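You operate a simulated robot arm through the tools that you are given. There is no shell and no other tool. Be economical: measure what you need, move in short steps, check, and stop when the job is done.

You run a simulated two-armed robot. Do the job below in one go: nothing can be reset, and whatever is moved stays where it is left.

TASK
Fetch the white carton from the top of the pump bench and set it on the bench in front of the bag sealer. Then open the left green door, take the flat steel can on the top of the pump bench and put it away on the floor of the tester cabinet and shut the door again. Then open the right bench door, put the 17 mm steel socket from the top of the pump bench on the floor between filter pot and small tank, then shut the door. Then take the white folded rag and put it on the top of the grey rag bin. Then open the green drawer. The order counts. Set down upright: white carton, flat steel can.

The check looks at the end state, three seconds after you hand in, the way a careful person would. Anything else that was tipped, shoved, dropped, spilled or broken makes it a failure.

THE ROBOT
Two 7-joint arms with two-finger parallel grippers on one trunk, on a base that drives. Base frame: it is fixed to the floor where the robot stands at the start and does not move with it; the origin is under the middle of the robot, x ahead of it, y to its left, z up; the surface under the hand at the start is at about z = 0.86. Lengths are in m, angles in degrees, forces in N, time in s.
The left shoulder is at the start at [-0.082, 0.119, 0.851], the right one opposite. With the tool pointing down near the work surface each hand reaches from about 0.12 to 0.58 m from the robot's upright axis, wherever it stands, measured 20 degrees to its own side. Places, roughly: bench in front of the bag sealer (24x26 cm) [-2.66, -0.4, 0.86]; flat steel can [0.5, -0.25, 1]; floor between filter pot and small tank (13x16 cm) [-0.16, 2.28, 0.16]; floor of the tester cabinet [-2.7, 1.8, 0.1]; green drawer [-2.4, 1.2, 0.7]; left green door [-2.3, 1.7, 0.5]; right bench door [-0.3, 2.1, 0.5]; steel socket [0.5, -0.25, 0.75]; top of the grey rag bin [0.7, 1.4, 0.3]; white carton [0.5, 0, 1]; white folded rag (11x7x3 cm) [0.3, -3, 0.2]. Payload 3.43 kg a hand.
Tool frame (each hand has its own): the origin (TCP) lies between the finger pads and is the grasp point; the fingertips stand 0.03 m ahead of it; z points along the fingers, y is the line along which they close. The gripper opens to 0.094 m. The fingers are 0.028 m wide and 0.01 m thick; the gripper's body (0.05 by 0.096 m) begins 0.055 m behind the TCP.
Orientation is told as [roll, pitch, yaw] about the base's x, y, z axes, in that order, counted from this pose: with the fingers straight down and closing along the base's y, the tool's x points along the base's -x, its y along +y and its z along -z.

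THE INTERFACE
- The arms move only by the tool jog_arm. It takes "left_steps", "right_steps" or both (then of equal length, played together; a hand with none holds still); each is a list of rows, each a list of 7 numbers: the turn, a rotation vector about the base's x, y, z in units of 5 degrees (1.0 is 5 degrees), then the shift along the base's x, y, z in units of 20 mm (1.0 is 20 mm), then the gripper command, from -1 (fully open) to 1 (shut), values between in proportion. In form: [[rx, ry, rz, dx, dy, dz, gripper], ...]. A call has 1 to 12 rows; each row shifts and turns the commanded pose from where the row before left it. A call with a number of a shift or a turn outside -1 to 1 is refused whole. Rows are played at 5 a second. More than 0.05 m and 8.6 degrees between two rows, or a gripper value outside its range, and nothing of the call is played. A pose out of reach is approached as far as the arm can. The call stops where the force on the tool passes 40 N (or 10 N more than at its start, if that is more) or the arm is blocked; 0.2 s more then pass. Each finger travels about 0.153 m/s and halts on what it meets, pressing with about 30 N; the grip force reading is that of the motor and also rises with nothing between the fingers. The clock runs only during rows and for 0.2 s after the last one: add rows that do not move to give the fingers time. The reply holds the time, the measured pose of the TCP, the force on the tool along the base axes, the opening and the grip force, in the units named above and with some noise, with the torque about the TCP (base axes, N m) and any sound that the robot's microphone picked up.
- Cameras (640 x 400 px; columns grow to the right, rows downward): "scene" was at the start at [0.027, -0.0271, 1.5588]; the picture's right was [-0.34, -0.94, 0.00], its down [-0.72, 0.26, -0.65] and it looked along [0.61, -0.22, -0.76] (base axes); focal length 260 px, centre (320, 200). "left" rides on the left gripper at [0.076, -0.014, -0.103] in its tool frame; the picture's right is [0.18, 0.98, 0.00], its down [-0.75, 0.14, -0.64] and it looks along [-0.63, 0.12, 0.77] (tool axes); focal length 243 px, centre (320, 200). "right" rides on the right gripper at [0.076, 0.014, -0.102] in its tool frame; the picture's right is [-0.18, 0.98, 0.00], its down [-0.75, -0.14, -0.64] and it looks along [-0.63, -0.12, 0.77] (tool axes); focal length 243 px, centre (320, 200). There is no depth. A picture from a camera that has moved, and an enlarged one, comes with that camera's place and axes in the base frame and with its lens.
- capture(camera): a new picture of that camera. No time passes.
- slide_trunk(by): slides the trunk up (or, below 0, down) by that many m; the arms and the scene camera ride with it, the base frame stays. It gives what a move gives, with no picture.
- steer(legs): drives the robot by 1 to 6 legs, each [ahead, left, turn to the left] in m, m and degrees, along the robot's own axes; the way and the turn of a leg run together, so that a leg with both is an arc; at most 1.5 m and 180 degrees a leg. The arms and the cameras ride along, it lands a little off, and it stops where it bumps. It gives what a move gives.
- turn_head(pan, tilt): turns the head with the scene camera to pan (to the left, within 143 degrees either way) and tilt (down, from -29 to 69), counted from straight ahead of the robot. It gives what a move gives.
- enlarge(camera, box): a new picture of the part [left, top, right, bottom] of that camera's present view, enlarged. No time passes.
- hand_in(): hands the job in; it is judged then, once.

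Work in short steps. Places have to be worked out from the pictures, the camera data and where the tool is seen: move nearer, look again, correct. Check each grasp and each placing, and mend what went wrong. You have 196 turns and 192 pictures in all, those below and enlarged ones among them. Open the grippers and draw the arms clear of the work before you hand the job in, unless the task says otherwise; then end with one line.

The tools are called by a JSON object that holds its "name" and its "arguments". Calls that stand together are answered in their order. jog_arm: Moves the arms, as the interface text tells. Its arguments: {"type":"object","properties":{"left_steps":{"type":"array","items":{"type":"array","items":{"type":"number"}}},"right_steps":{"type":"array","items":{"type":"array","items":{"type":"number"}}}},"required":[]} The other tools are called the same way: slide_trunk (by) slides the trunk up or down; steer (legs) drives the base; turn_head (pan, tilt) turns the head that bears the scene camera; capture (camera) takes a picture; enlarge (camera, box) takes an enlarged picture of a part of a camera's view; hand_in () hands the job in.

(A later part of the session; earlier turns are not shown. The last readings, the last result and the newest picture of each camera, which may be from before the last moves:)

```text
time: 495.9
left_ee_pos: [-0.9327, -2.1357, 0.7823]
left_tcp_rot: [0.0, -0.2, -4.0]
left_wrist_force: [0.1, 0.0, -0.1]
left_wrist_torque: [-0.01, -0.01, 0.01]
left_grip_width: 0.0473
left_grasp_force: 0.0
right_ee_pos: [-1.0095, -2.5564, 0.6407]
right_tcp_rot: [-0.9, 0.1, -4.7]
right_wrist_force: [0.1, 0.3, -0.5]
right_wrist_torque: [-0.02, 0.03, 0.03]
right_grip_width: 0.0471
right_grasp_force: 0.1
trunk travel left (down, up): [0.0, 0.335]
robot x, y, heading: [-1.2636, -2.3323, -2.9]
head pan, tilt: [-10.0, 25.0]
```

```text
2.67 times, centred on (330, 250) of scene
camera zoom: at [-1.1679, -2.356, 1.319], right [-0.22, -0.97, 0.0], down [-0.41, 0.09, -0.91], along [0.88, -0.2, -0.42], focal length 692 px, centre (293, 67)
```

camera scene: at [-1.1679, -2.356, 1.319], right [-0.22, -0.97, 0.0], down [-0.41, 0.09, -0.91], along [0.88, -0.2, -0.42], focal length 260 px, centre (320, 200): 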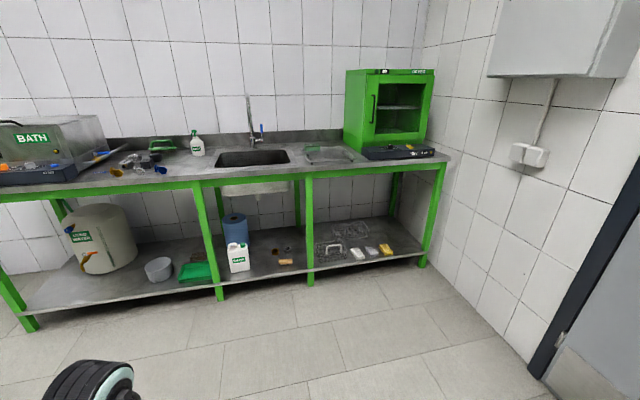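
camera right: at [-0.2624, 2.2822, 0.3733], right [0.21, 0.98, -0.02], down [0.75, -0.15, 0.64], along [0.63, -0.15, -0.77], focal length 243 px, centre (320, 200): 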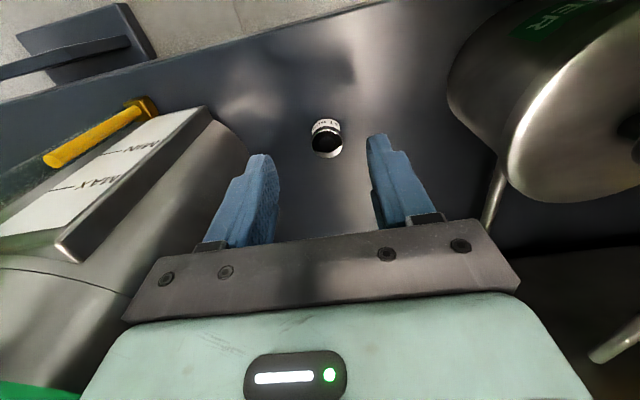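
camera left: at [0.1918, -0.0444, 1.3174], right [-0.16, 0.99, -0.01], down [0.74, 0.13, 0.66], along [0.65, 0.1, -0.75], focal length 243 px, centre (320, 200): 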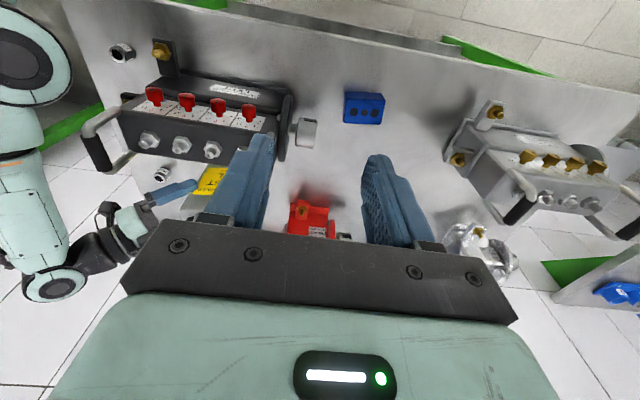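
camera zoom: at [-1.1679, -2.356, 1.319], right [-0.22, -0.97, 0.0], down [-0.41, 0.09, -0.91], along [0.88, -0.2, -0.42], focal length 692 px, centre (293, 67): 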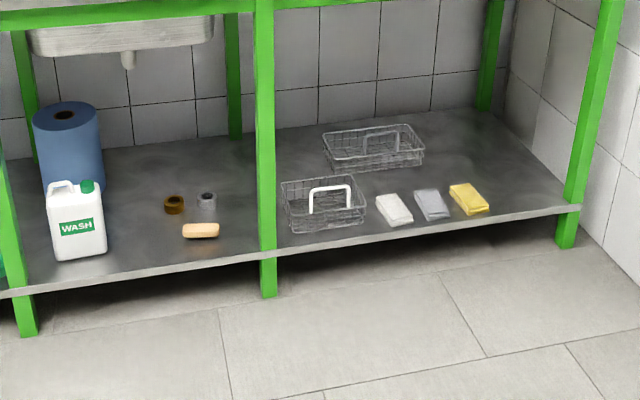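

Three folded rags lie there; the white one is leftmost, at about (0.24, −2.95). I drive up to it.

{"name": "steer", "arguments": {"legs": [[0.75, -0.44, 2.9]]}}

{"name": "turn_head", "arguments": {"pan": -15, "tilt": 50}}

{"name": "capture", "arguments": {"camera": "scene"}}

```text
time: 500.5
left_ee_pos: [-0.2179, -2.5731, 0.7829]
left_tcp_rot: [0.0, -0.3, -0.3]
left_wrist_force: [-0.3, -0.7, -0.1]
left_wrist_torque: [0.0, 0.0, 0.02]
left_grip_width: 0.0471
left_grasp_force: 0.2
right_ee_pos: [-0.268, -2.9954, 0.6409]
right_tcp_rot: [-0.9, 0.1, -1.1]
right_wrist_force: [0.4, 0.2, 0.7]
right_wrist_torque: [-0.01, 0.02, -0.01]
right_grip_width: 0.0474
right_grasp_force: 0.0
trunk travel left (down, up): [0.0, 0.335]
robot x, y, heading: [-0.5315, -2.7905, 0.8]
head pan, tilt: [-10.0, 25.0]
```

```text
time: 501.4
left_ee_pos: [-0.2175, -2.573, 0.7833]
left_tcp_rot: [0.0, -0.4, -0.3]
left_wrist_force: [-0.3, 0.2, -0.1]
left_wrist_torque: [-0.03, -0.01, -0.04]
left_grip_width: 0.047
left_grasp_force: 0.1
right_ee_pos: [-0.2672, -2.997, 0.6417]
right_tcp_rot: [-1.0, 0.1, -1.1]
right_wrist_force: [0.2, -0.3, 0.4]
right_wrist_torque: [-0.04, 0.0, 0.0]
right_grip_width: 0.0471
right_grasp_force: 0.0
trunk travel left (down, up): [0.0, 0.335]
robot x, y, heading: [-0.5353, -2.793, 0.6]
head pan, tilt: [-15.0, 50.0]
```

```text
45 pictures are left
camera scene: at [-0.4545, -2.8104, 1.2816], right [-0.25, -0.97, 0.0], down [-0.74, 0.19, -0.64], along [0.62, -0.16, -0.77], focal length 260 px, centre (320, 200)
```

scene: 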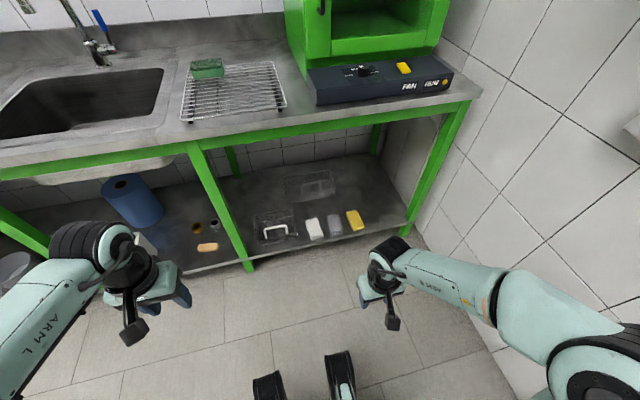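

{"name": "enlarge", "arguments": {"camera": "scene", "box": [240, 190, 380, 280]}}

```text
4.44 times, centred on (310, 235) of scene
camera zoom: at [-0.4545, -2.8104, 1.2816], right [-0.25, -0.97, 0.0], down [-0.74, 0.19, -0.64], along [0.62, -0.16, -0.77], focal length 1154 px, centre (364, 44)
```

zoom: 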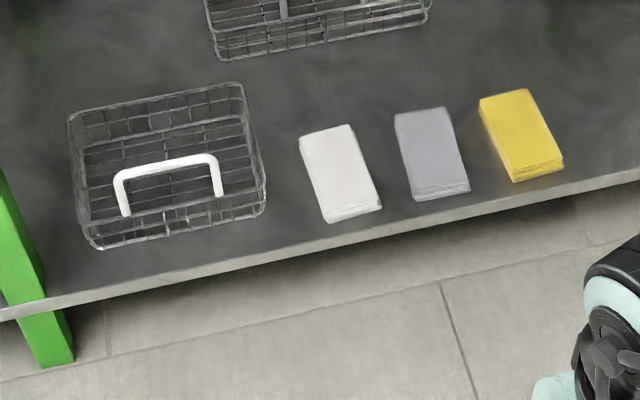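

White rag: centre (0.24, −2.962), long side along x, ~7 cm wide; gaps to neighbours 3.5–6 cm. Lower the right hand here in front, then drive in under the counter.

{"name": "jog_arm", "arguments": {"right_steps": [[0, 0, 0, 0.3, 0, -1, -0.6], [0, 0, 0, 0.3, 0, -1, -0.6], [0, 0, 0, 0.3, 0, -1, -0.6], [0, 0, 0, 0.3, 0, -1, -0.6], [0, 0, 0, 0.3, 0, -1, -0.6], [0, 0, 0, 0.3, 0, -1, -0.6], [0, 0, 0, 0.3, 0, -1, -0.6], [0, 0, 0, 0.3, 0, -1, -0.6], [0, 0, 0, 0.3, 0, -1, -0.6], [0, 0, 0, 0.3, 0, -1, -0.6], [0, 0, 0, 0.3, 0, -1, -0.6], [0, 0, 0, 0.3, 0, -1, -0.6]]}}

{"name": "jog_arm", "arguments": {"right_steps": [[0, 0, 0, 0.5, 0, -1, -0.75], [0, 0, 0, 0.5, 0, -1, -0.75], [0, 0, 0, 0.5, 0, -1, -0.75], [0, 0, 0, 0.5, 0, -0.6, -0.75]]}}

{"name": "steer", "arguments": {"legs": [[0.25, 0.034, -0.6]]}}

{"name": "capture", "arguments": {"camera": "right"}}

{"name": "capture", "arguments": {"camera": "scene"}}

```text
time: 504.0
left_ee_pos: [-0.2183, -2.5731, 0.7824]
left_tcp_rot: [0.0, -0.3, -0.4]
left_wrist_force: [-0.2, 0.2, -0.8]
left_wrist_torque: [0.03, 0.0, -0.01]
left_grip_width: 0.0469
left_grasp_force: 0.1
right_ee_pos: [-0.1937, -2.9956, 0.4019]
right_tcp_rot: [-0.9, 0.1, -1.1]
right_wrist_force: [-0.4, 0.6, 0.1]
right_wrist_torque: [-0.02, -0.01, -0.01]
right_grip_width: 0.075
right_grasp_force: 0.0
trunk travel left (down, up): [0.0, 0.335]
robot x, y, heading: [-0.5343, -2.7899, 0.6]
head pan, tilt: [-15.0, 50.0]
```

```text
time: 505.0
left_ee_pos: [-0.2188, -2.573, 0.7833]
left_tcp_rot: [0.1, -0.3, -0.3]
left_wrist_force: [0.4, 0.0, 0.7]
left_wrist_torque: [-0.02, -0.03, -0.02]
left_grip_width: 0.0472
left_grasp_force: 0.0
right_ee_pos: [-0.1554, -2.9975, 0.3305]
right_tcp_rot: [-0.9, 0.1, -0.9]
right_wrist_force: [-0.2, -0.1, 0.2]
right_wrist_torque: [0.02, 0.05, 0.03]
right_grip_width: 0.0823
right_grasp_force: 0.1
trunk travel left (down, up): [0.0, 0.335]
robot x, y, heading: [-0.5309, -2.7897, 0.7]
head pan, tilt: [-15.0, 50.0]
```

```text
time: 506.8
left_ee_pos: [0.0306, -2.5395, 0.7829]
left_tcp_rot: [0.0, -0.4, -0.9]
left_wrist_force: [0.1, -0.6, -0.6]
left_wrist_torque: [-0.04, 0.0, 0.0]
left_grip_width: 0.0473
left_grasp_force: 0.1
right_ee_pos: [0.0897, -2.965, 0.3298]
right_tcp_rot: [-0.9, 0.1, -1.5]
right_wrist_force: [0.5, -0.3, -0.1]
right_wrist_torque: [-0.01, -0.01, -0.02]
right_grip_width: 0.0822
right_grasp_force: 0.2
trunk travel left (down, up): [0.0, 0.335]
robot x, y, heading: [-0.2876, -2.7566, 0.3]
head pan, tilt: [-15.0, 50.0]
```

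```text
43 pictures are left
camera right: at [0.0145, -2.9484, 0.4319], right [0.21, 0.98, -0.02], down [0.75, -0.15, 0.64], along [0.63, -0.15, -0.77], focal length 243 px, centre (320, 200)
```

right: 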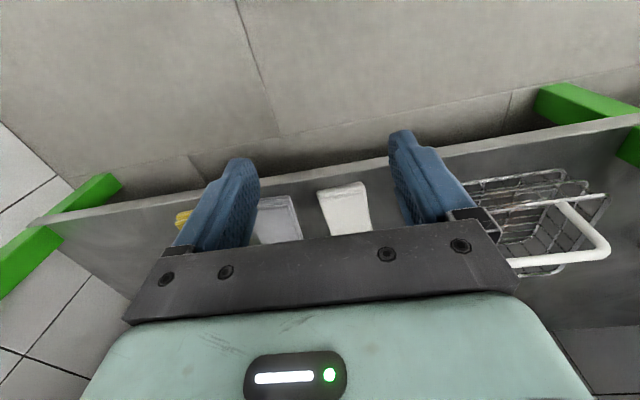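

```text
42 pictures are left
camera scene: at [-0.2081, -2.7755, 1.2816], right [-0.25, -0.97, 0.0], down [-0.74, 0.2, -0.64], along [0.62, -0.16, -0.77], focal length 260 px, centre (320, 200)
```

scene: 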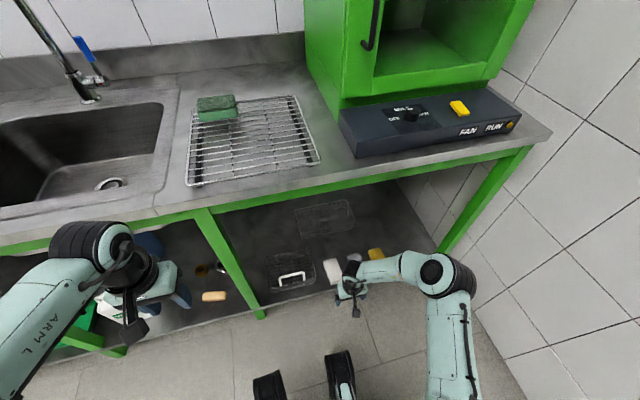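

The rag is centred in y. Retract the left hand, drive 7 cm in, extend over the rag.

{"name": "jog_arm", "arguments": {"left_steps": [[0, 0, 0, -1, 0, 0, 0], [0, 0, 0, -1, 0, 0, 0], [0, 0, 0, -1, 0, 0, 0], [0, 0, 0, -1, 0, 0, 0], [0, 0, 0, -1, 0, 0, 0], [0, 0, 0, -1, 0, 0, 0]]}}

{"name": "steer", "arguments": {"legs": [[0.07, 0, 0]]}}

{"name": "jog_arm", "arguments": {"right_steps": [[0, 0, 0, 0.8, 0, 0, -0.8], [0, 0, 0, 0.8, 0, 0, -0.8], [0, 0, 0, 0.8, 0, 0, -0.8], [0, 0, 0, 0.8, 0, -0.7, -0.8], [0, 0, 0, 0.2, 0, -1, -0.8], [0, 0, 0, 0, 0, 0, -0.8]]}}

{"name": "capture", "arguments": {"camera": "right"}}

```text
time: 508.2
left_ee_pos: [-0.0899, -2.5395, 0.7829]
left_tcp_rot: [0.0, -0.3, -0.9]
left_wrist_force: [0.4, 0.7, 0.2]
left_wrist_torque: [0.01, 0.01, -0.01]
left_grip_width: 0.047
left_grasp_force: 0.0
right_ee_pos: [0.0906, -2.9659, 0.3292]
right_tcp_rot: [-0.9, 0.1, -1.5]
right_wrist_force: [0.0, 0.1, 0.4]
right_wrist_torque: [-0.01, 0.0, 0.0]
right_grip_width: 0.0822
right_grasp_force: 0.1
trunk travel left (down, up): [0.0, 0.335]
robot x, y, heading: [-0.2896, -2.7557, 0.2]
head pan, tilt: [-15.0, 50.0]
```

```text
time: 509.2
left_ee_pos: [-0.0193, -2.5388, 0.7815]
left_tcp_rot: [0.0, -0.2, -0.8]
left_wrist_force: [1.2, 0.7, 0.1]
left_wrist_torque: [0.03, 0.02, 0.03]
left_grip_width: 0.0471
left_grasp_force: 0.0
right_ee_pos: [0.1602, -2.9655, 0.3297]
right_tcp_rot: [-0.9, 0.2, -1.4]
right_wrist_force: [1.1, -0.6, 0.6]
right_wrist_torque: [-0.04, 0.02, 0.0]
right_grip_width: 0.0822
right_grasp_force: 0.1
trunk travel left (down, up): [0.0, 0.335]
robot x, y, heading: [-0.2176, -2.754, 0.2]
head pan, tilt: [-15.0, 50.0]
```

```text
time: 510.6
left_ee_pos: [-0.0197, -2.5399, 0.7819]
left_tcp_rot: [0.0, -0.3, -0.7]
left_wrist_force: [-0.2, -0.6, -0.5]
left_wrist_torque: [0.01, 0.03, -0.02]
left_grip_width: 0.0471
left_grasp_force: 0.1
right_ee_pos: [0.2271, -2.9646, 0.2969]
right_tcp_rot: [-0.9, 0.1, -1.5]
right_wrist_force: [-0.4, 0.0, -0.6]
right_wrist_torque: [-0.02, 0.01, 0.02]
right_grip_width: 0.0845
right_grasp_force: 0.0
trunk travel left (down, up): [0.0, 0.335]
robot x, y, heading: [-0.2171, -2.7545, 0.4]
head pan, tilt: [-15.0, 50.0]
```

```text
41 pictures are left
camera right: at [0.1522, -2.9475, 0.3981], right [0.21, 0.98, -0.02], down [0.75, -0.15, 0.64], along [0.63, -0.15, -0.77], focal length 243 px, centre (320, 200)
```

right: 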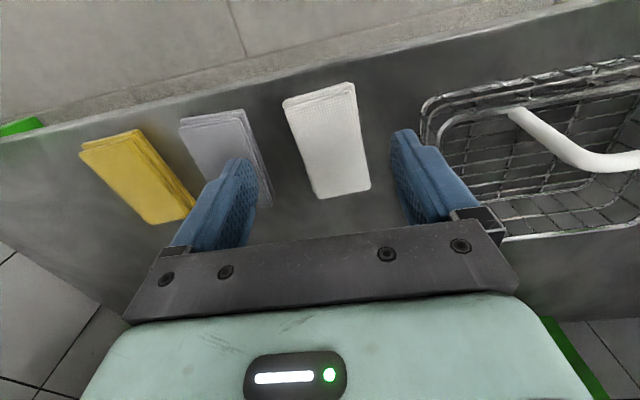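

Centre confirmed (0.248, −2.964), ~5.5 cm wide. Narrow the fingers to 73 mm, move 2 cm ahead and go down gently.

{"name": "jog_arm", "arguments": {"right_steps": [[0, 0, 0, 0.5, 0, 0, -0.55], [0, 0, 0, 0.4, 0, -1, -0.55], [0, 0, 0, 0, 0, -1, -0.55], [0, 0, 0, 0, 0, -0.8, -0.55], [0, 0, 0, 0, 0, -0.4, -0.55], [0, 0, 0, 0, 0, -0.3, -0.55], [0, 0, 0, 0, 0, -0.3, -0.55]]}}

{"name": "capture", "arguments": {"camera": "right"}}

```text
time: 512.2
left_ee_pos: [-0.0197, -2.539, 0.7827]
left_tcp_rot: [0.0, -0.3, -0.8]
left_wrist_force: [-1.0, 0.1, -0.1]
left_wrist_torque: [-0.04, 0.02, 0.01]
left_grip_width: 0.0472
left_grasp_force: 0.0
right_ee_pos: [0.2456, -2.9642, 0.22]
right_tcp_rot: [-0.9, 0.1, -1.5]
right_wrist_force: [-0.2, 0.2, 0.4]
right_wrist_torque: [0.02, 0.01, 0.02]
right_grip_width: 0.0726
right_grasp_force: 0.0
trunk travel left (down, up): [0.0, 0.335]
robot x, y, heading: [-0.21, -2.7568, 0.2]
head pan, tilt: [-15.0, 50.0]
```

```text
40 pictures are left
camera right: at [0.1702, -2.9481, 0.3223], right [0.21, 0.98, -0.02], down [0.75, -0.15, 0.64], along [0.63, -0.15, -0.77], focal length 243 px, centre (320, 200)
```

right: 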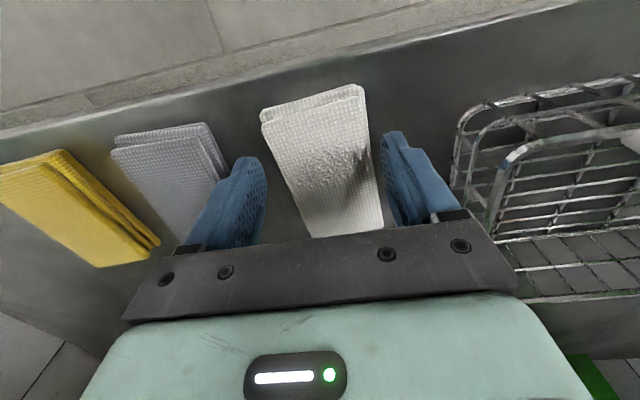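

Well straddled; continue down to contact with the shelf.

{"name": "jog_arm", "arguments": {"right_steps": [[0, 0, 0, 0, 0, -0.4, -0.55], [0, 0, 0, 0, 0, -0.3, -0.55], [0, 0, 0, 0, 0, -0.3, -0.55], [0, 0, 0, 0, 0, -0.3, -0.55], [0, 0, 0, 0, 0, -0.3, -0.55], [0, 0, 0, 0, 0, -0.3, -0.55], [0, 0, 0, 0, 0, -0.3, -0.55]]}}

```text
time: 513.5
left_ee_pos: [-0.0209, -2.5385, 0.7829]
left_tcp_rot: [0.0, -0.3, -0.9]
left_wrist_force: [0.2, 0.0, -1.1]
left_wrist_torque: [-0.01, 0.0, 0.01]
left_grip_width: 0.047
left_grasp_force: 0.1
right_ee_pos: [0.2467, -2.9643, 0.1897]
right_tcp_rot: [-0.8, 0.5, -1.5]
right_wrist_force: [-10.0, -0.5, 18.8]
right_wrist_torque: [0.73, 0.09, 0.38]
right_grip_width: 0.0723
right_grasp_force: 0.1
trunk travel left (down, up): [0.0, 0.335]
robot x, y, heading: [-0.2176, -2.7535, 0.1]
head pan, tilt: [-15.0, 50.0]
stopped in row 6 (right hand): the force on the tool passed its limit at 54 N (the readings are from after the stop); the commanded pose is now the measured one
```

Tips on the shelf (z 0.16). Raise 5 mm and close on the rag.

{"name": "jog_arm", "arguments": {"right_steps": [[0, 0, 0, 0, 0, 0.3, -0.55], [0, 0, 0, 0, 0, 0, 0.2], [0, 0, 0, 0, 0, 0, 1], [0, 0, 0, 0, 0, 0, 1], [0, 0, 0, 0, 0, 0, 1]]}}

{"name": "capture", "arguments": {"camera": "right"}}

```text
time: 514.7
left_ee_pos: [-0.0202, -2.5387, 0.7811]
left_tcp_rot: [0.1, -0.3, -0.9]
left_wrist_force: [1.1, 0.3, 0.3]
left_wrist_torque: [-0.03, 0.01, -0.01]
left_grip_width: 0.0469
left_grasp_force: 0.1
right_ee_pos: [0.2458, -2.9638, 0.195]
right_tcp_rot: [-0.9, 0.4, -1.3]
right_wrist_force: [-0.1, -0.2, 0.6]
right_wrist_torque: [0.02, 0.04, -0.02]
right_grip_width: 0.0642
right_grasp_force: 30.3
trunk travel left (down, up): [0.0, 0.335]
robot x, y, heading: [-0.2201, -2.757, 0.2]
head pan, tilt: [-15.0, 50.0]
```

```text
39 pictures are left
camera right: at [0.1715, -2.9472, 0.2975], right [0.21, 0.98, -0.02], down [0.75, -0.15, 0.64], along [0.62, -0.14, -0.77], focal length 243 px, centre (320, 200)
```

right: 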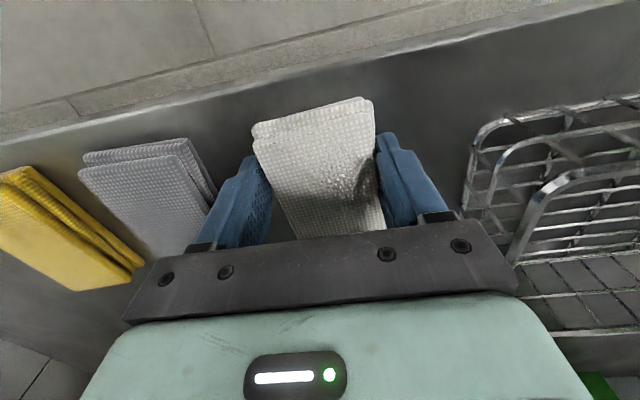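

Gripped at 64 mm. Lift and back out from under the counter.

{"name": "jog_arm", "arguments": {"right_steps": [[0, 0, 0, 0, 0, 0.6, 1], [0, 0, 0, 0, 0, 1, 1], [0, 0, 0, 0, 0, 1, 1], [0, 0, 0, 0, 0, 1, 1], [0, 0, 0, -0.5, 0, 1, 1], [0, 0, 0, -0.8, 0, 0.5, 1], [0, 0, 0, -0.8, 0, 0, 1], [0, 0, 0, -0.8, 0, 0, 1]]}}

{"name": "capture", "arguments": {"camera": "right"}}

{"name": "steer", "arguments": {"legs": [[-0.6, 0, 0]]}}

```text
time: 516.5
left_ee_pos: [-0.0202, -2.5384, 0.7821]
left_tcp_rot: [0.0, -0.4, -0.8]
left_wrist_force: [-1.0, 0.5, 0.1]
left_wrist_torque: [0.0, 0.02, 0.02]
left_grip_width: 0.047
left_grasp_force: 0.0
right_ee_pos: [0.1891, -2.9639, 0.2979]
right_tcp_rot: [-0.7, 0.3, -1.5]
right_wrist_force: [-1.5, 0.5, -1.0]
right_wrist_torque: [0.01, -0.01, 0.0]
right_grip_width: 0.0638
right_grasp_force: 30.2
trunk travel left (down, up): [0.0, 0.335]
robot x, y, heading: [-0.216, -2.7532, 0.0]
head pan, tilt: [-15.0, 50.0]
```

```text
38 pictures are left
camera right: at [0.1141, -2.9477, 0.4], right [0.21, 0.98, -0.01], down [0.75, -0.15, 0.64], along [0.62, -0.14, -0.77], focal length 243 px, centre (320, 200)
```

right: 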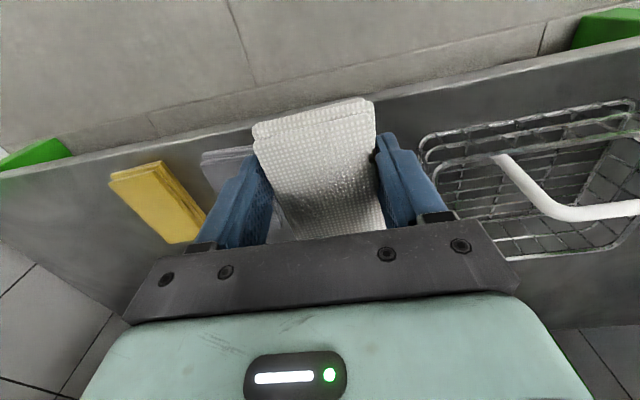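

```text
time: 519.9
left_ee_pos: [-0.6107, -2.5419, 0.7818]
left_tcp_rot: [0.0, -0.3, -0.8]
left_wrist_force: [0.7, 0.5, -0.5]
left_wrist_torque: [0.03, 0.01, 0.0]
left_grip_width: 0.047
left_grasp_force: 0.1
right_ee_pos: [-0.4013, -2.9673, 0.2975]
right_tcp_rot: [-0.8, 0.4, -1.4]
right_wrist_force: [-0.5, -0.3, 0.8]
right_wrist_torque: [-0.01, -0.01, -0.01]
right_grip_width: 0.0632
right_grasp_force: 30.0
trunk travel left (down, up): [0.0, 0.335]
robot x, y, heading: [-0.8077, -2.7554, 0.2]
head pan, tilt: [-15.0, 50.0]
```

Rag held, neighbours undisturbed. I raise it and drive back up the aisle towards the rag bin.

{"name": "jog_arm", "arguments": {"right_steps": [[0, 0, 0, -0.3, 0, 1, 1], [0, 0, 0, -0.3, 0, 1, 1], [0, 0, 0, -0.3, 0, 1, 1], [0, 0, 0, 0, 0, 1, 1], [0, 0, 0, 0, 0, 1, 1], [0, 0, 0, 0, 0, 1, 1], [0, 0, 0, 0, 0, 1, 1], [0, 0, 0, 0, 0, 1, 1], [0, 0, 0, 0, 0, 1, 1], [0, 0, 0, 0, 0, 1, 1], [0, 0, 0, 0, 0, 1, 1], [0, 0, 0, 0, 0, 1, 1]]}}

{"name": "steer", "arguments": {"legs": [[0, 1.45, 0], [0, 1.45, 0], [0, 1.4, 0]]}}

{"name": "turn_head", "arguments": {"pan": 0, "tilt": 30}}

{"name": "capture", "arguments": {"camera": "scene"}}

```text
time: 522.5
left_ee_pos: [-0.6101, -2.5424, 0.7818]
left_tcp_rot: [0.0, -0.2, -0.8]
left_wrist_force: [-0.2, 0.0, -0.1]
left_wrist_torque: [0.03, 0.03, 0.04]
left_grip_width: 0.0471
left_grasp_force: 0.2
right_ee_pos: [-0.4196, -2.9678, 0.5387]
right_tcp_rot: [-0.8, 0.3, -1.4]
right_wrist_force: [0.1, 0.4, -0.4]
right_wrist_torque: [-0.04, -0.01, 0.02]
right_grip_width: 0.0631
right_grasp_force: 29.4
trunk travel left (down, up): [0.0, 0.335]
robot x, y, heading: [-0.808, -2.7621, -0.0]
head pan, tilt: [-15.0, 50.0]
```

```text
time: 559.9
left_ee_pos: [-0.6342, 1.7603, 0.7807]
left_tcp_rot: [0.0, -0.2, 0.0]
left_wrist_force: [0.2, 0.7, -0.6]
left_wrist_torque: [0.03, 0.0, 0.02]
left_grip_width: 0.0472
left_grasp_force: 0.0
right_ee_pos: [-0.4364, 1.3365, 0.538]
right_tcp_rot: [-0.8, 0.4, -0.7]
right_wrist_force: [-0.3, -0.3, 0.1]
right_wrist_torque: [-0.02, 0.0, 0.01]
right_grip_width: 0.0629
right_grasp_force: 30.0
trunk travel left (down, up): [0.0, 0.335]
robot x, y, heading: [-0.8268, 1.5421, 1.1]
head pan, tilt: [-15.0, 50.0]
```

```text
time: 560.7
left_ee_pos: [-0.6351, 1.7612, 0.7823]
left_tcp_rot: [0.0, -0.4, 0.0]
left_wrist_force: [0.3, -0.3, 0.6]
left_wrist_torque: [0.01, -0.02, 0.01]
left_grip_width: 0.0471
left_grasp_force: 0.0
right_ee_pos: [-0.4376, 1.3369, 0.5377]
right_tcp_rot: [-0.8, 0.4, -0.4]
right_wrist_force: [-0.4, 0.2, -1.0]
right_wrist_torque: [0.03, 0.0, 0.02]
right_grip_width: 0.0629
right_grasp_force: 29.6
trunk travel left (down, up): [0.0, 0.335]
robot x, y, heading: [-0.8302, 1.5431, 1.1]
head pan, tilt: [0.0, 30.0]
```

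```text
37 pictures are left
camera scene: at [-0.7341, 1.5431, 1.311], right [0.02, -1.0, 0.0], down [-0.5, -0.01, -0.87], along [0.87, 0.02, -0.5], focal length 260 px, centre (320, 200)
```

scene: 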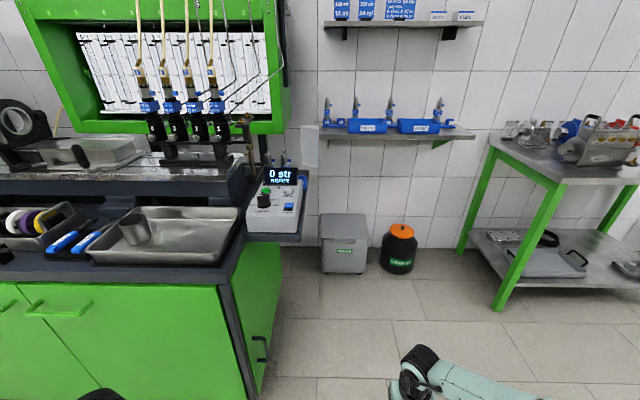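

The bin's top is about x 0.56–0.84, y 1.27–1.57, z ≈ 0.29; an instrument shelf juts out on its left, so I approach at a slant from the right (robot near (0.19, 1.15), heading ≈ 26°).

{"name": "jog_arm", "arguments": {"right_steps": [[0, 0, 0, 0, 1, 0, 1], [0, 0, 0, 0, 1, 0, 1], [0, 0, 0, 0, 1, 0, 1], [0, 0, 0, 0, 1, 0, 1], [0, 0, 0, 0, 1, 0, 1], [0, 0, 0, 0, 1, 0, 1], [0, 0, 0, 0, 1, 0, 1], [0, 0, 0, 0, 1, 0, 1], [0, 0, 0, 0, 1, 0, 1]]}}

{"name": "steer", "arguments": {"legs": [[0.45, -0.4, 0], [0, 0, 25], [0.38, -0.18, 0]]}}

{"name": "turn_head", "arguments": {"pan": 0, "tilt": 45}}

{"name": "capture", "arguments": {"camera": "scene"}}

```text
time: 562.7
left_ee_pos: [-0.6343, 1.7617, 0.7823]
left_tcp_rot: [0.0, -0.3, 0.1]
left_wrist_force: [0.0, -0.3, -0.8]
left_wrist_torque: [0.0, -0.01, 0.02]
left_grip_width: 0.0469
left_grasp_force: 0.1
right_ee_pos: [-0.4375, 1.5168, 0.5377]
right_tcp_rot: [-0.8, 0.4, -0.5]
right_wrist_force: [-0.7, -0.1, 0.0]
right_wrist_torque: [0.02, 0.01, 0.03]
right_grip_width: 0.0628
right_grasp_force: 29.5
trunk travel left (down, up): [0.0, 0.335]
robot x, y, heading: [-0.8306, 1.5405, 1.0]
head pan, tilt: [0.0, 30.0]
```

```text
time: 570.2
left_ee_pos: [0.1312, 1.4298, 0.7829]
left_tcp_rot: [0.0, -0.3, 24.6]
left_wrist_force: [0.3, 0.3, 1.3]
left_wrist_torque: [0.04, -0.01, -0.01]
left_grip_width: 0.0471
left_grasp_force: 0.0
right_ee_pos: [0.415, 1.2879, 0.5367]
right_tcp_rot: [-0.7, 0.4, 24.1]
right_wrist_force: [0.0, 0.8, -0.3]
right_wrist_torque: [0.03, 0.01, -0.02]
right_grip_width: 0.0629
right_grasp_force: 30.4
trunk travel left (down, up): [0.0, 0.335]
robot x, y, heading: [0.0505, 1.1515, 25.7]
head pan, tilt: [0.0, 30.0]
```

```text
time: 571.0
left_ee_pos: [0.1341, 1.4291, 0.782]
left_tcp_rot: [0.1, -0.3, 24.6]
left_wrist_force: [0.4, -0.7, -0.3]
left_wrist_torque: [0.01, 0.0, -0.02]
left_grip_width: 0.047
left_grasp_force: 0.1
right_ee_pos: [0.4136, 1.288, 0.537]
right_tcp_rot: [-0.8, 0.4, 24.1]
right_wrist_force: [0.2, 0.2, 0.0]
right_wrist_torque: [-0.01, 0.0, -0.01]
right_grip_width: 0.063
right_grasp_force: 30.0
trunk travel left (down, up): [0.0, 0.335]
robot x, y, heading: [0.0484, 1.1503, 25.6]
head pan, tilt: [0.0, 45.0]
```

```text
36 pictures are left
camera scene: at [0.1249, 1.1867, 1.2885], right [0.43, -0.9, 0.0], down [-0.64, -0.31, -0.71], along [0.64, 0.31, -0.71], focal length 260 px, centre (320, 200)
```

scene: 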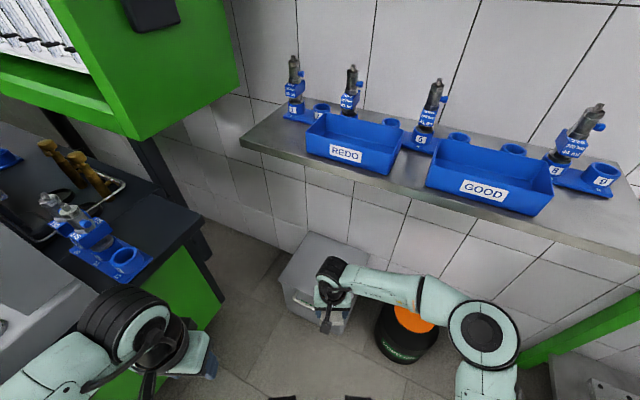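

Bin top centre ≈ (0.67, 1.43). Drive 14 cm ahead, then extend over it.

{"name": "steer", "arguments": {"legs": [[0.14, 0, 0]]}}

{"name": "jog_arm", "arguments": {"right_steps": [[0, 0, 0, 0.85, 0.4, -0.6, 1], [0, 0, 0, 0.85, 0.4, -0.6, 1], [0, 0, 0, 0.85, 0.4, -0.6, 1], [0, 0, 0, 0.85, 0.4, -0.6, 1], [0, 0, 0, 0.85, 0.4, -0.6, 1], [0, 0, 0, 0.85, 0.4, -0.6, 1], [0, 0, 0, 0.85, 0.4, -0.6, 1]]}}

{"name": "capture", "arguments": {"camera": "right"}}

{"name": "capture", "arguments": {"camera": "scene"}}

```text
time: 572.3
left_ee_pos: [0.2602, 1.49, 0.7822]
left_tcp_rot: [0.0, -0.3, 24.7]
left_wrist_force: [-0.6, 0.4, 0.0]
left_wrist_torque: [0.0, -0.01, 0.0]
left_grip_width: 0.047
left_grasp_force: 0.1
right_ee_pos: [0.5416, 1.3493, 0.5369]
right_tcp_rot: [-0.7, 0.5, 24.0]
right_wrist_force: [-0.2, -0.7, -0.6]
right_wrist_torque: [-0.01, 0.01, -0.02]
right_grip_width: 0.0631
right_grasp_force: 30.6
trunk travel left (down, up): [0.0, 0.335]
robot x, y, heading: [0.1756, 1.2127, 25.4]
head pan, tilt: [0.0, 45.0]
```

```text
time: 573.9
left_ee_pos: [0.2597, 1.4911, 0.7824]
left_tcp_rot: [0.1, -0.3, 24.6]
left_wrist_force: [0.1, 0.5, -0.2]
left_wrist_torque: [-0.04, -0.01, 0.01]
left_grip_width: 0.047
left_grasp_force: 0.0
right_ee_pos: [0.6605, 1.4056, 0.4525]
right_tcp_rot: [-0.8, 0.4, 24.0]
right_wrist_force: [0.0, -0.1, 0.5]
right_wrist_torque: [0.04, -0.02, -0.02]
right_grip_width: 0.0629
right_grasp_force: 29.6
trunk travel left (down, up): [0.0, 0.335]
robot x, y, heading: [0.175, 1.2077, 25.7]
head pan, tilt: [0.0, 45.0]
```

```text
35 pictures are left
camera right: at [0.5856, 1.3889, 0.5553], right [-0.23, 0.97, -0.02], down [0.75, 0.19, 0.64], along [0.62, 0.14, -0.77], focal length 243 px, centre (320, 200)
```

right: 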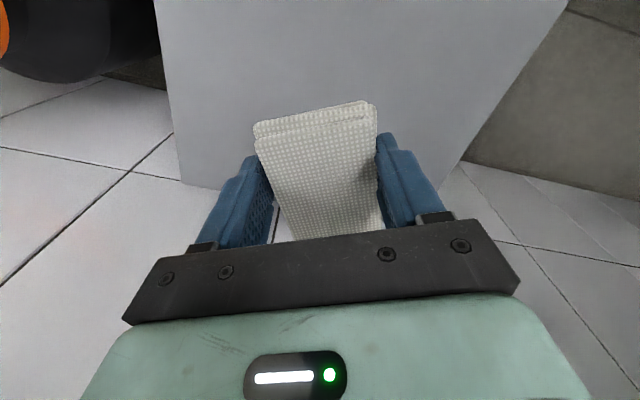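

```text
34 pictures are left
camera scene: at [0.2514, 1.2476, 1.2885], right [0.43, -0.9, 0.0], down [-0.64, -0.31, -0.71], along [0.64, 0.31, -0.71], focal length 260 px, centre (320, 200)
```

scene: 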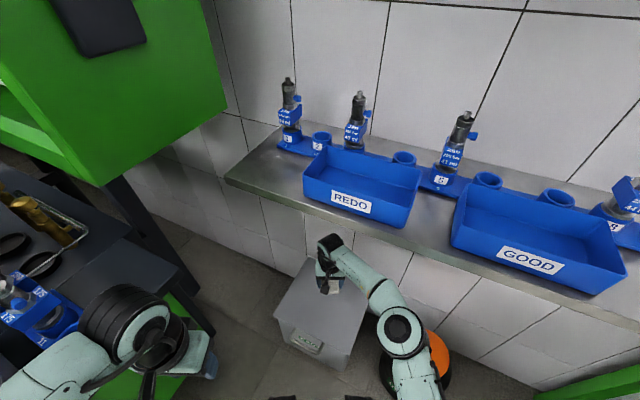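

The hand is right over the bin lid's centre. Lower gently to contact.

{"name": "jog_arm", "arguments": {"right_steps": [[0, 0, 0, 0, 0, -1, 1], [0, 0, 0, 0, 0, -1, 1], [0, 0, 0, 0, 0, -0.8, 1], [0, 0, 0, 0, 0, -0.5, 1], [0, 0, 0, 0, 0, -0.4, 1], [0, 0, 0, 0, 0, -0.4, 1], [0, 0, 0, 0, 0, -0.4, 1], [0, 0, 0, 0, 0, -0.4, 1], [0, 0, 0, 0, 0, -0.4, 1], [0, 0, 0, 0, 0, -0.4, 1], [0, 0, 0, 0, 0, -0.4, 1], [0, 0, 0, 0, 0, -0.4, 1]]}}

{"name": "capture", "arguments": {"camera": "right"}}

```text
time: 575.9
left_ee_pos: [0.26, 1.4893, 0.7823]
left_tcp_rot: [0.1, -0.4, 24.5]
left_wrist_force: [0.7, -1.1, 0.8]
left_wrist_torque: [0.06, 0.01, -0.01]
left_grip_width: 0.0472
left_grasp_force: 0.1
right_ee_pos: [0.6602, 1.4061, 0.3596]
right_tcp_rot: [-0.7, 0.2, 23.8]
right_wrist_force: [-3.3, -3.2, 10.6]
right_wrist_torque: [0.05, 0.1, 0.0]
right_grip_width: 0.0632
right_grasp_force: 29.8
trunk travel left (down, up): [0.0, 0.335]
robot x, y, heading: [0.1759, 1.2125, 25.5]
head pan, tilt: [0.0, 45.0]
stopped in row 9 (right hand): the force on the tool passed its limit at 43 N (the readings are from after the stop); the commanded pose is now the measured one
```

```text
33 pictures are left
camera right: at [0.5856, 1.3895, 0.4609], right [-0.23, 0.97, -0.01], down [0.75, 0.18, 0.64], along [0.63, 0.14, -0.77], focal length 243 px, centre (320, 200)
```

right: 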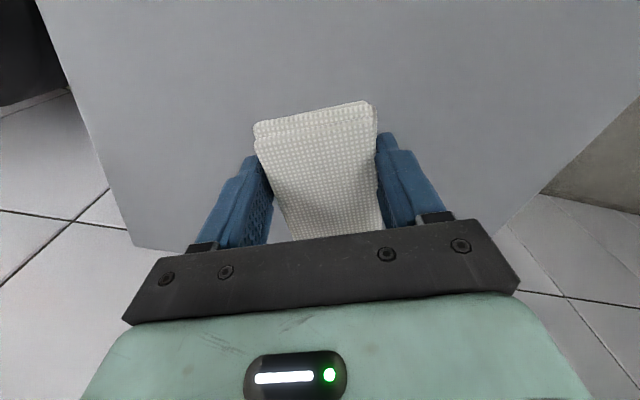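

Contact with the lid. Open and rise.

{"name": "jog_arm", "arguments": {"right_steps": [[0, 0, 0, 0, 0, 0.1, 1], [0, 0, 0, 0, 0, 0, 0.2], [0, 0, 0, 0, 0, 0, -0.5], [0, 0, 0, 0, 0, 0, -1], [0, 0, 0, 0, 0, 0.5, -1], [0, 0, 0, 0, 0, 1, -1], [0, 0, 0, 0, 0, 1, -1], [0, 0, 0, 0, 0, 1, -1], [0, 0, 0, -0.5, -0.3, 1, -1], [0, 0, 0, -0.8, -0.4, 0.5, -1], [0, 0, 0, -0.8, -0.4, 0.3, -1], [0, 0, 0, -0.8, -0.4, 0.3, -1]]}}

{"name": "capture", "arguments": {"camera": "right"}}

```text
time: 578.5
left_ee_pos: [0.2594, 1.4908, 0.7818]
left_tcp_rot: [0.2, -0.4, 24.5]
left_wrist_force: [0.3, -0.2, 0.0]
left_wrist_torque: [0.01, 0.02, -0.04]
left_grip_width: 0.0468
left_grasp_force: 0.0
right_ee_pos: [0.6014, 1.3764, 0.4716]
right_tcp_rot: [-0.7, 0.3, 23.7]
right_wrist_force: [-0.4, -0.1, -0.4]
right_wrist_torque: [0.02, 0.01, 0.01]
right_grip_width: 0.0941
right_grasp_force: 0.1
trunk travel left (down, up): [0.0, 0.335]
robot x, y, heading: [0.176, 1.2096, 25.6]
head pan, tilt: [0.0, 45.0]
```

```text
32 pictures are left
camera right: at [0.5269, 1.3592, 0.5731], right [-0.23, 0.97, -0.01], down [0.75, 0.18, 0.64], along [0.63, 0.14, -0.77], focal length 243 px, centre (320, 200)
```

right: 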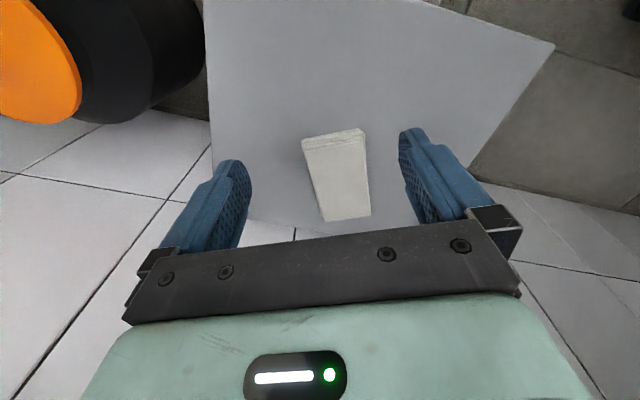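

The rag lies squarely on the lid. Back off, raise the trunk, and drive to the green drawer.

{"name": "steer", "arguments": {"legs": [[-0.35, 0, 0]]}}

{"name": "slide_trunk", "arguments": {"by": 0.275}}

{"name": "steer", "arguments": {"legs": [[0, 0, 154.4], [1.35, 0, 0]]}}

{"name": "turn_head", "arguments": {"pan": 0, "tilt": 40}}

{"name": "capture", "arguments": {"camera": "scene"}}

```text
time: 580.8
left_ee_pos: [-0.061, 1.3366, 0.7821]
left_tcp_rot: [0.0, -0.3, 24.3]
left_wrist_force: [-0.3, -0.6, -0.4]
left_wrist_torque: [-0.01, -0.01, -0.01]
left_grip_width: 0.0468
left_grasp_force: 0.1
right_ee_pos: [0.2811, 1.2205, 0.4719]
right_tcp_rot: [-0.7, 0.2, 23.6]
right_wrist_force: [-0.1, 0.1, -0.5]
right_wrist_torque: [0.04, 0.0, 0.01]
right_grip_width: 0.094
right_grasp_force: 0.1
trunk travel left (down, up): [0.0, 0.335]
robot x, y, heading: [-0.1463, 1.0556, 25.5]
head pan, tilt: [0.0, 45.0]
```

```text
time: 583.5
left_ee_pos: [-0.0616, 1.3369, 1.0577]
left_tcp_rot: [0.0, -0.3, 24.3]
left_wrist_force: [0.2, 0.4, -0.2]
left_wrist_torque: [0.01, 0.0, -0.03]
left_grip_width: 0.047
left_grasp_force: 0.1
right_ee_pos: [0.2822, 1.2211, 0.746]
right_tcp_rot: [-0.7, 0.4, 23.6]
right_wrist_force: [0.0, -0.6, -1.1]
right_wrist_torque: [0.03, -0.01, 0.02]
right_grip_width: 0.0939
right_grasp_force: 0.1
trunk travel left (down, up): [-0.275, 0.06]
robot x, y, heading: [-0.1466, 1.057, 25.3]
head pan, tilt: [0.0, 45.0]
```

```text
time: 596.6
left_ee_pos: [-1.7165, 0.9386, 1.0576]
left_tcp_rot: [0.0, -0.2, 175.2]
left_wrist_force: [0.7, 0.4, 0.0]
left_wrist_torque: [-0.02, -0.03, 0.02]
left_grip_width: 0.0471
left_grasp_force: 0.1
right_ee_pos: [-1.9595, 1.2048, 0.7465]
right_tcp_rot: [-0.8, 0.3, 174.6]
right_wrist_force: [-0.5, 0.3, 0.7]
right_wrist_torque: [0.01, 0.0, 0.02]
right_grip_width: 0.0938
right_grasp_force: 0.1
trunk travel left (down, up): [-0.275, 0.06]
robot x, y, heading: [-1.5069, 1.1383, 176.3]
head pan, tilt: [0.0, 45.0]
```

```text
time: 597.2
left_ee_pos: [-1.7164, 0.9381, 1.0579]
left_tcp_rot: [0.0, -0.3, 175.1]
left_wrist_force: [-0.9, 0.4, -0.1]
left_wrist_torque: [-0.03, 0.0, 0.0]
left_grip_width: 0.0469
left_grasp_force: 0.0
right_ee_pos: [-1.9592, 1.2059, 0.746]
right_tcp_rot: [-0.6, 0.2, 174.6]
right_wrist_force: [-0.9, -0.2, -0.1]
right_wrist_torque: [0.03, 0.01, -0.03]
right_grip_width: 0.094
right_grasp_force: 0.0
trunk travel left (down, up): [-0.275, 0.06]
robot x, y, heading: [-1.505, 1.1398, 176.4]
head pan, tilt: [0.0, 40.0]
```

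```text
31 pictures are left
camera scene: at [-1.5483, 1.1419, 1.5727], right [0.06, 1.0, 0.0], down [0.64, -0.04, -0.77], along [-0.76, 0.05, -0.64], focal length 260 px, centre (320, 200)
```

scene: 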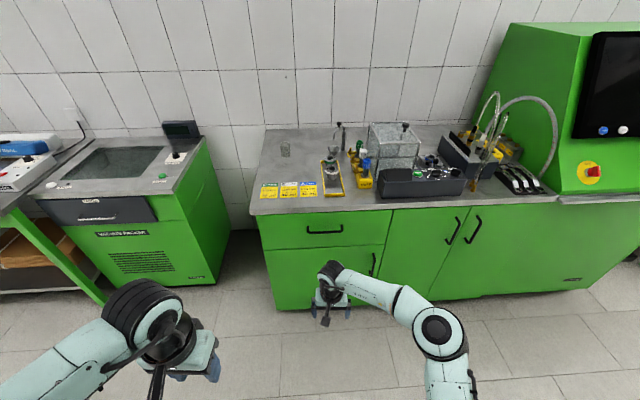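

Drawer handle: horizontal bar at y ≈ 1.14–1.28, z ≈ 0.80. Pitch the right hand forward and roll it 90° as before.

{"name": "jog_arm", "arguments": {"right_steps": [[0, 1, 0, 0.2, 0, 0.4, 0], [0, 1, 0, 0.2, 0, 0.4, 0], [0, 1, 0, 0.2, 0, 0.4, 0], [0, 1, 0, 0.2, 0, 0.4, 0], [0, 1, 0, 0, 0, 0.4, 0], [0, 1, 0, 0, 0, 0.4, 0], [0, 1, 0, 0, 0, 0.4, 0], [0, 1, 0, 0, 0, 0.4, 0], [0, 1, 0, 0, 0, 0.4, 0], [0, 1, 0, 0, 0, 0.4, 0], [0, 1, 0, 0, 0, 0.4, 0], [0, 1, 0, 0, 0, 0.4, 0]]}}

{"name": "jog_arm", "arguments": {"right_steps": [[0, 1, 0, 0, 0, 0, 0], [-1, 0, 0, 0, 0, 0, 0], [-1, 0, 0, 0, 0, 0, 0], [-1, 0, 0, 0, 0, 0, 0], [-1, 0, 0, 0, 0, 0, 0], [-1, 0, 0, 0, 0, 0, 0], [-1, 0, 0, 0, 0, 0, 0], [-1, 0, 0, 0, 0, 0, 0], [-1, 0, 0, 0, 0, 0, 0], [-1, 0, 0, 0, 0, 0, 0], [-1, 0, 0, 0, 0, 0, 0], [-1, 0, 0, 0, 0, 0, 0]]}}

{"name": "jog_arm", "arguments": {"right_steps": [[-1, 0, 0, 0, 0, 0, 0], [-1, 0, 0, 0, 0, 0, 0], [-1, 0, 0, 0, 0, 0, 0], [-1, 0, 0, 0, 0, 0, 0], [-1, 0, 0, 0, 0, 0, 0], [-1, 0, 0, 0, 0, 0, 0], [-1, 0, 0, 0, 0, 0, 0]]}}

{"name": "capture", "arguments": {"camera": "right"}}

```text
time: 599.8
left_ee_pos: [-1.7169, 0.9381, 1.0557]
left_tcp_rot: [0.0, -0.3, 175.2]
left_wrist_force: [-0.6, 0.2, -1.2]
left_wrist_torque: [0.02, 0.0, 0.01]
left_grip_width: 0.0472
left_grasp_force: 0.1
right_ee_pos: [-1.9425, 1.2047, 0.8431]
right_tcp_rot: [8.7, -59.4, 169.2]
right_wrist_force: [0.6, -0.5, 0.1]
right_wrist_torque: [-0.03, 0.01, -0.01]
right_grip_width: 0.0469
right_grasp_force: 0.1
trunk travel left (down, up): [-0.275, 0.06]
robot x, y, heading: [-1.5092, 1.1409, 176.4]
head pan, tilt: [0.0, 40.0]
```

```text
time: 602.4
left_ee_pos: [-1.7167, 0.9389, 1.0577]
left_tcp_rot: [0.0, -0.3, 175.1]
left_wrist_force: [0.3, 0.4, -0.5]
left_wrist_torque: [0.04, 0.02, 0.02]
left_grip_width: 0.0469
left_grasp_force: 0.0
right_ee_pos: [-1.9434, 1.2048, 0.8432]
right_tcp_rot: [73.3, -25.9, 118.2]
right_wrist_force: [0.4, -0.4, 0.1]
right_wrist_torque: [0.02, 0.0, 0.03]
right_grip_width: 0.047
right_grasp_force: 0.1
trunk travel left (down, up): [-0.275, 0.06]
robot x, y, heading: [-1.5054, 1.1406, 176.5]
head pan, tilt: [0.0, 40.0]
```

```text
time: 604.0
left_ee_pos: [-1.7163, 0.9377, 1.0559]
left_tcp_rot: [0.0, -0.3, 175.3]
left_wrist_force: [0.0, -0.9, 0.0]
left_wrist_torque: [0.01, 0.0, 0.02]
left_grip_width: 0.047
left_grasp_force: 0.0
right_ee_pos: [-1.9439, 1.205, 0.8423]
right_tcp_rot: [89.3, 5.7, 115.3]
right_wrist_force: [0.1, 1.0, -0.6]
right_wrist_torque: [-0.01, -0.02, 0.0]
right_grip_width: 0.0469
right_grasp_force: 0.1
trunk travel left (down, up): [-0.275, 0.06]
robot x, y, heading: [-1.5096, 1.1427, 176.3]
head pan, tilt: [0.0, 40.0]
```

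```text
30 pictures are left
camera right: at [-1.8191, 1.1813, 0.864], right [-0.13, 0.25, 0.96], down [0.27, 0.94, -0.21], along [-0.96, 0.23, -0.19], focal length 243 px, centre (320, 200)
```

right: 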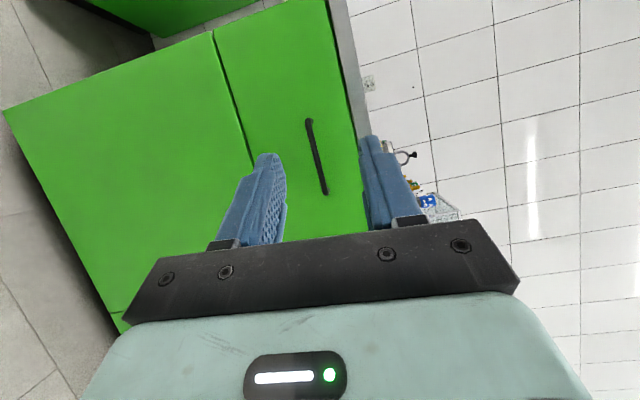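

Trim the roll by 5°, lower to z 0.79, open, and drive closer.

{"name": "jog_arm", "arguments": {"right_steps": [[1, 0, 0, 0, 0, -0.9, -0.5], [0, 0, 0, 0, 0, -0.9, -0.5], [0, 0, 0, 0, 0, -0.8, -0.5]]}}

{"name": "steer", "arguments": {"legs": [[0.22, -0.025, 3.7]]}}

{"name": "capture", "arguments": {"camera": "right"}}

```text
time: 604.8
left_ee_pos: [-1.7163, 0.9378, 1.0571]
left_tcp_rot: [0.0, -0.4, 175.2]
left_wrist_force: [0.0, 0.2, 1.1]
left_wrist_torque: [0.01, 0.02, -0.01]
left_grip_width: 0.0468
left_grasp_force: 0.2
right_ee_pos: [-1.9435, 1.205, 0.7902]
right_tcp_rot: [87.2, 0.9, 115.2]
right_wrist_force: [-0.7, 0.6, -0.4]
right_wrist_torque: [0.01, 0.0, -0.02]
right_grip_width: 0.0705
right_grasp_force: 0.0
trunk travel left (down, up): [-0.275, 0.06]
robot x, y, heading: [-1.5055, 1.1385, 176.1]
head pan, tilt: [0.0, 40.0]
```

```text
time: 606.5
left_ee_pos: [-1.9257, 0.9585, 1.0572]
left_tcp_rot: [0.1, -0.3, 178.8]
left_wrist_force: [0.7, 0.7, -0.9]
left_wrist_torque: [-0.02, 0.01, 0.0]
left_grip_width: 0.0468
left_grasp_force: 0.0
right_ee_pos: [-2.1672, 1.2093, 0.7907]
right_tcp_rot: [87.1, 1.0, 118.8]
right_wrist_force: [0.0, 1.1, 0.4]
right_wrist_torque: [-0.01, -0.01, 0.05]
right_grip_width: 0.0706
right_grasp_force: 0.1
trunk travel left (down, up): [-0.275, 0.06]
robot x, y, heading: [-1.7272, 1.174, 179.7]
head pan, tilt: [0.0, 40.0]
```

```text
29 pictures are left
camera right: at [-2.0412, 1.192, 0.8099], right [-0.14, 0.15, 0.98], down [0.21, 0.97, -0.12], along [-0.97, 0.19, -0.17], focal length 243 px, centre (320, 200)
```

right: 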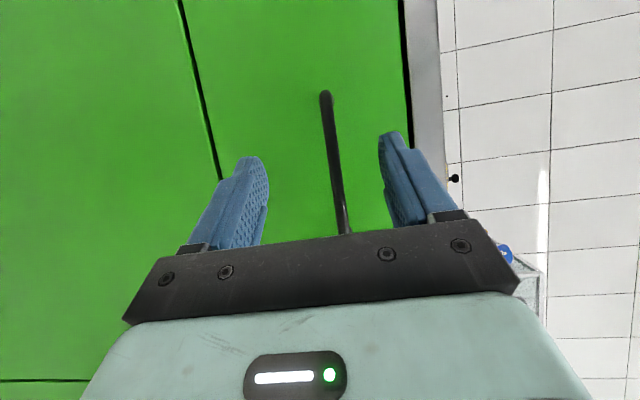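

Bar is centred between the fingers. Advance 6 cm by base, the rest by arm, then close.

{"name": "steer", "arguments": {"legs": [[0.06, 0, 0]]}}

{"name": "jog_arm", "arguments": {"right_steps": [[0, 0, 0, -0.6, 0, 0, -0.5], [0, 0, 0, -0.6, 0, 0, -0.5], [0, 0, 0, -0.4, 0, 0, -0.5], [0, 0, 0, 0, 0, 0, -0.5]]}}

{"name": "capture", "arguments": {"camera": "right"}}

```text
time: 607.5
left_ee_pos: [-1.9861, 0.957, 1.0567]
left_tcp_rot: [0.0, -0.4, 178.8]
left_wrist_force: [0.4, -1.1, -0.6]
left_wrist_torque: [-0.03, -0.04, 0.0]
left_grip_width: 0.047
left_grasp_force: 0.2
right_ee_pos: [-2.2293, 1.2101, 0.7903]
right_tcp_rot: [87.2, 1.0, 118.8]
right_wrist_force: [0.0, -0.3, 0.1]
right_wrist_torque: [-0.05, 0.01, -0.01]
right_grip_width: 0.0706
right_grasp_force: 0.1
trunk travel left (down, up): [-0.275, 0.06]
robot x, y, heading: [-1.786, 1.1714, 179.6]
head pan, tilt: [0.0, 40.0]
```

```text
time: 608.5
left_ee_pos: [-1.9838, 0.9575, 1.0571]
left_tcp_rot: [0.0, -0.3, 178.9]
left_wrist_force: [-0.1, 0.2, -0.5]
left_wrist_torque: [-0.04, 0.02, -0.01]
left_grip_width: 0.0469
left_grasp_force: 0.1
right_ee_pos: [-2.2596, 1.2097, 0.7908]
right_tcp_rot: [87.1, 0.9, 118.8]
right_wrist_force: [0.0, -0.2, -0.3]
right_wrist_torque: [-0.03, -0.02, -0.01]
right_grip_width: 0.0704
right_grasp_force: 0.0
trunk travel left (down, up): [-0.275, 0.06]
robot x, y, heading: [-1.7882, 1.1692, 180.1]
head pan, tilt: [0.0, 40.0]
```

```text
28 pictures are left
camera right: at [-2.1337, 1.1916, 0.8097], right [-0.14, 0.15, 0.98], down [0.21, 0.97, -0.12], along [-0.97, 0.18, -0.17], focal length 243 px, centre (320, 200)
```

right: 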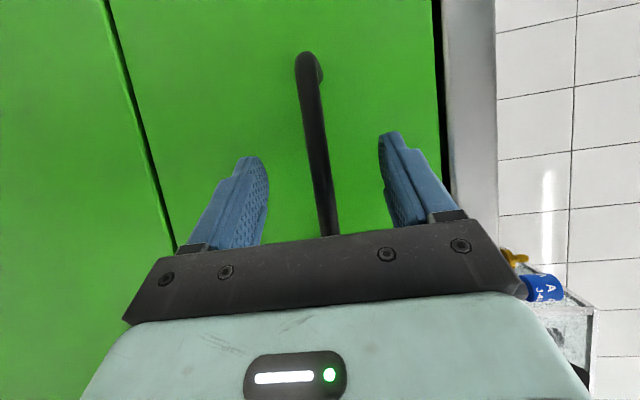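

Close on the bar.

{"name": "jog_arm", "arguments": {"right_steps": [[0, 0, 0, -0.3, 0, 0, -0.3], [0, 0, 0, 0, 0, 0, 0.3], [0, 0, 0, 0, 0, 0, 1], [0, 0, 0, 0, 0, 0, 1], [0, 0, 0, 0, 0, 0, 1]]}}

{"name": "capture", "arguments": {"camera": "right"}}

```text
time: 609.7
left_ee_pos: [-1.9848, 0.9582, 1.0575]
left_tcp_rot: [-0.1, -0.2, 178.9]
left_wrist_force: [-0.3, -0.3, -0.2]
left_wrist_torque: [0.02, 0.0, 0.02]
left_grip_width: 0.0471
left_grasp_force: 0.1
right_ee_pos: [-2.2655, 1.2092, 0.7897]
right_tcp_rot: [87.3, 1.0, 118.8]
right_wrist_force: [-1.4, 1.0, 7.5]
right_wrist_torque: [0.09, 0.0, 0.0]
right_grip_width: 0.0163
right_grasp_force: 44.4
trunk travel left (down, up): [-0.275, 0.06]
robot x, y, heading: [-1.7864, 1.1712, 179.9]
head pan, tilt: [0.0, 40.0]
```

```text
27 pictures are left
camera right: at [-2.1402, 1.1918, 0.8098], right [-0.14, 0.15, 0.98], down [0.21, 0.97, -0.12], along [-0.97, 0.19, -0.16], focal length 243 px, centre (320, 200)
```

right: 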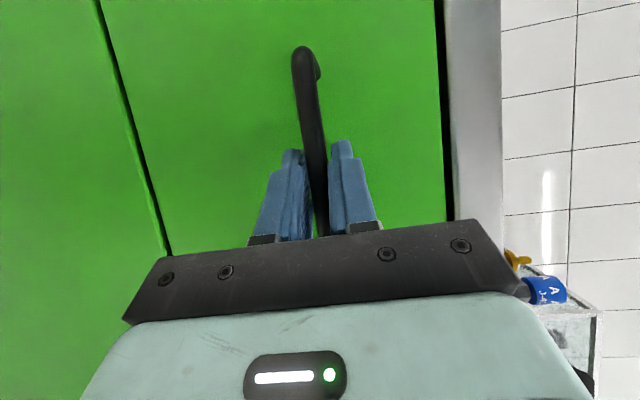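

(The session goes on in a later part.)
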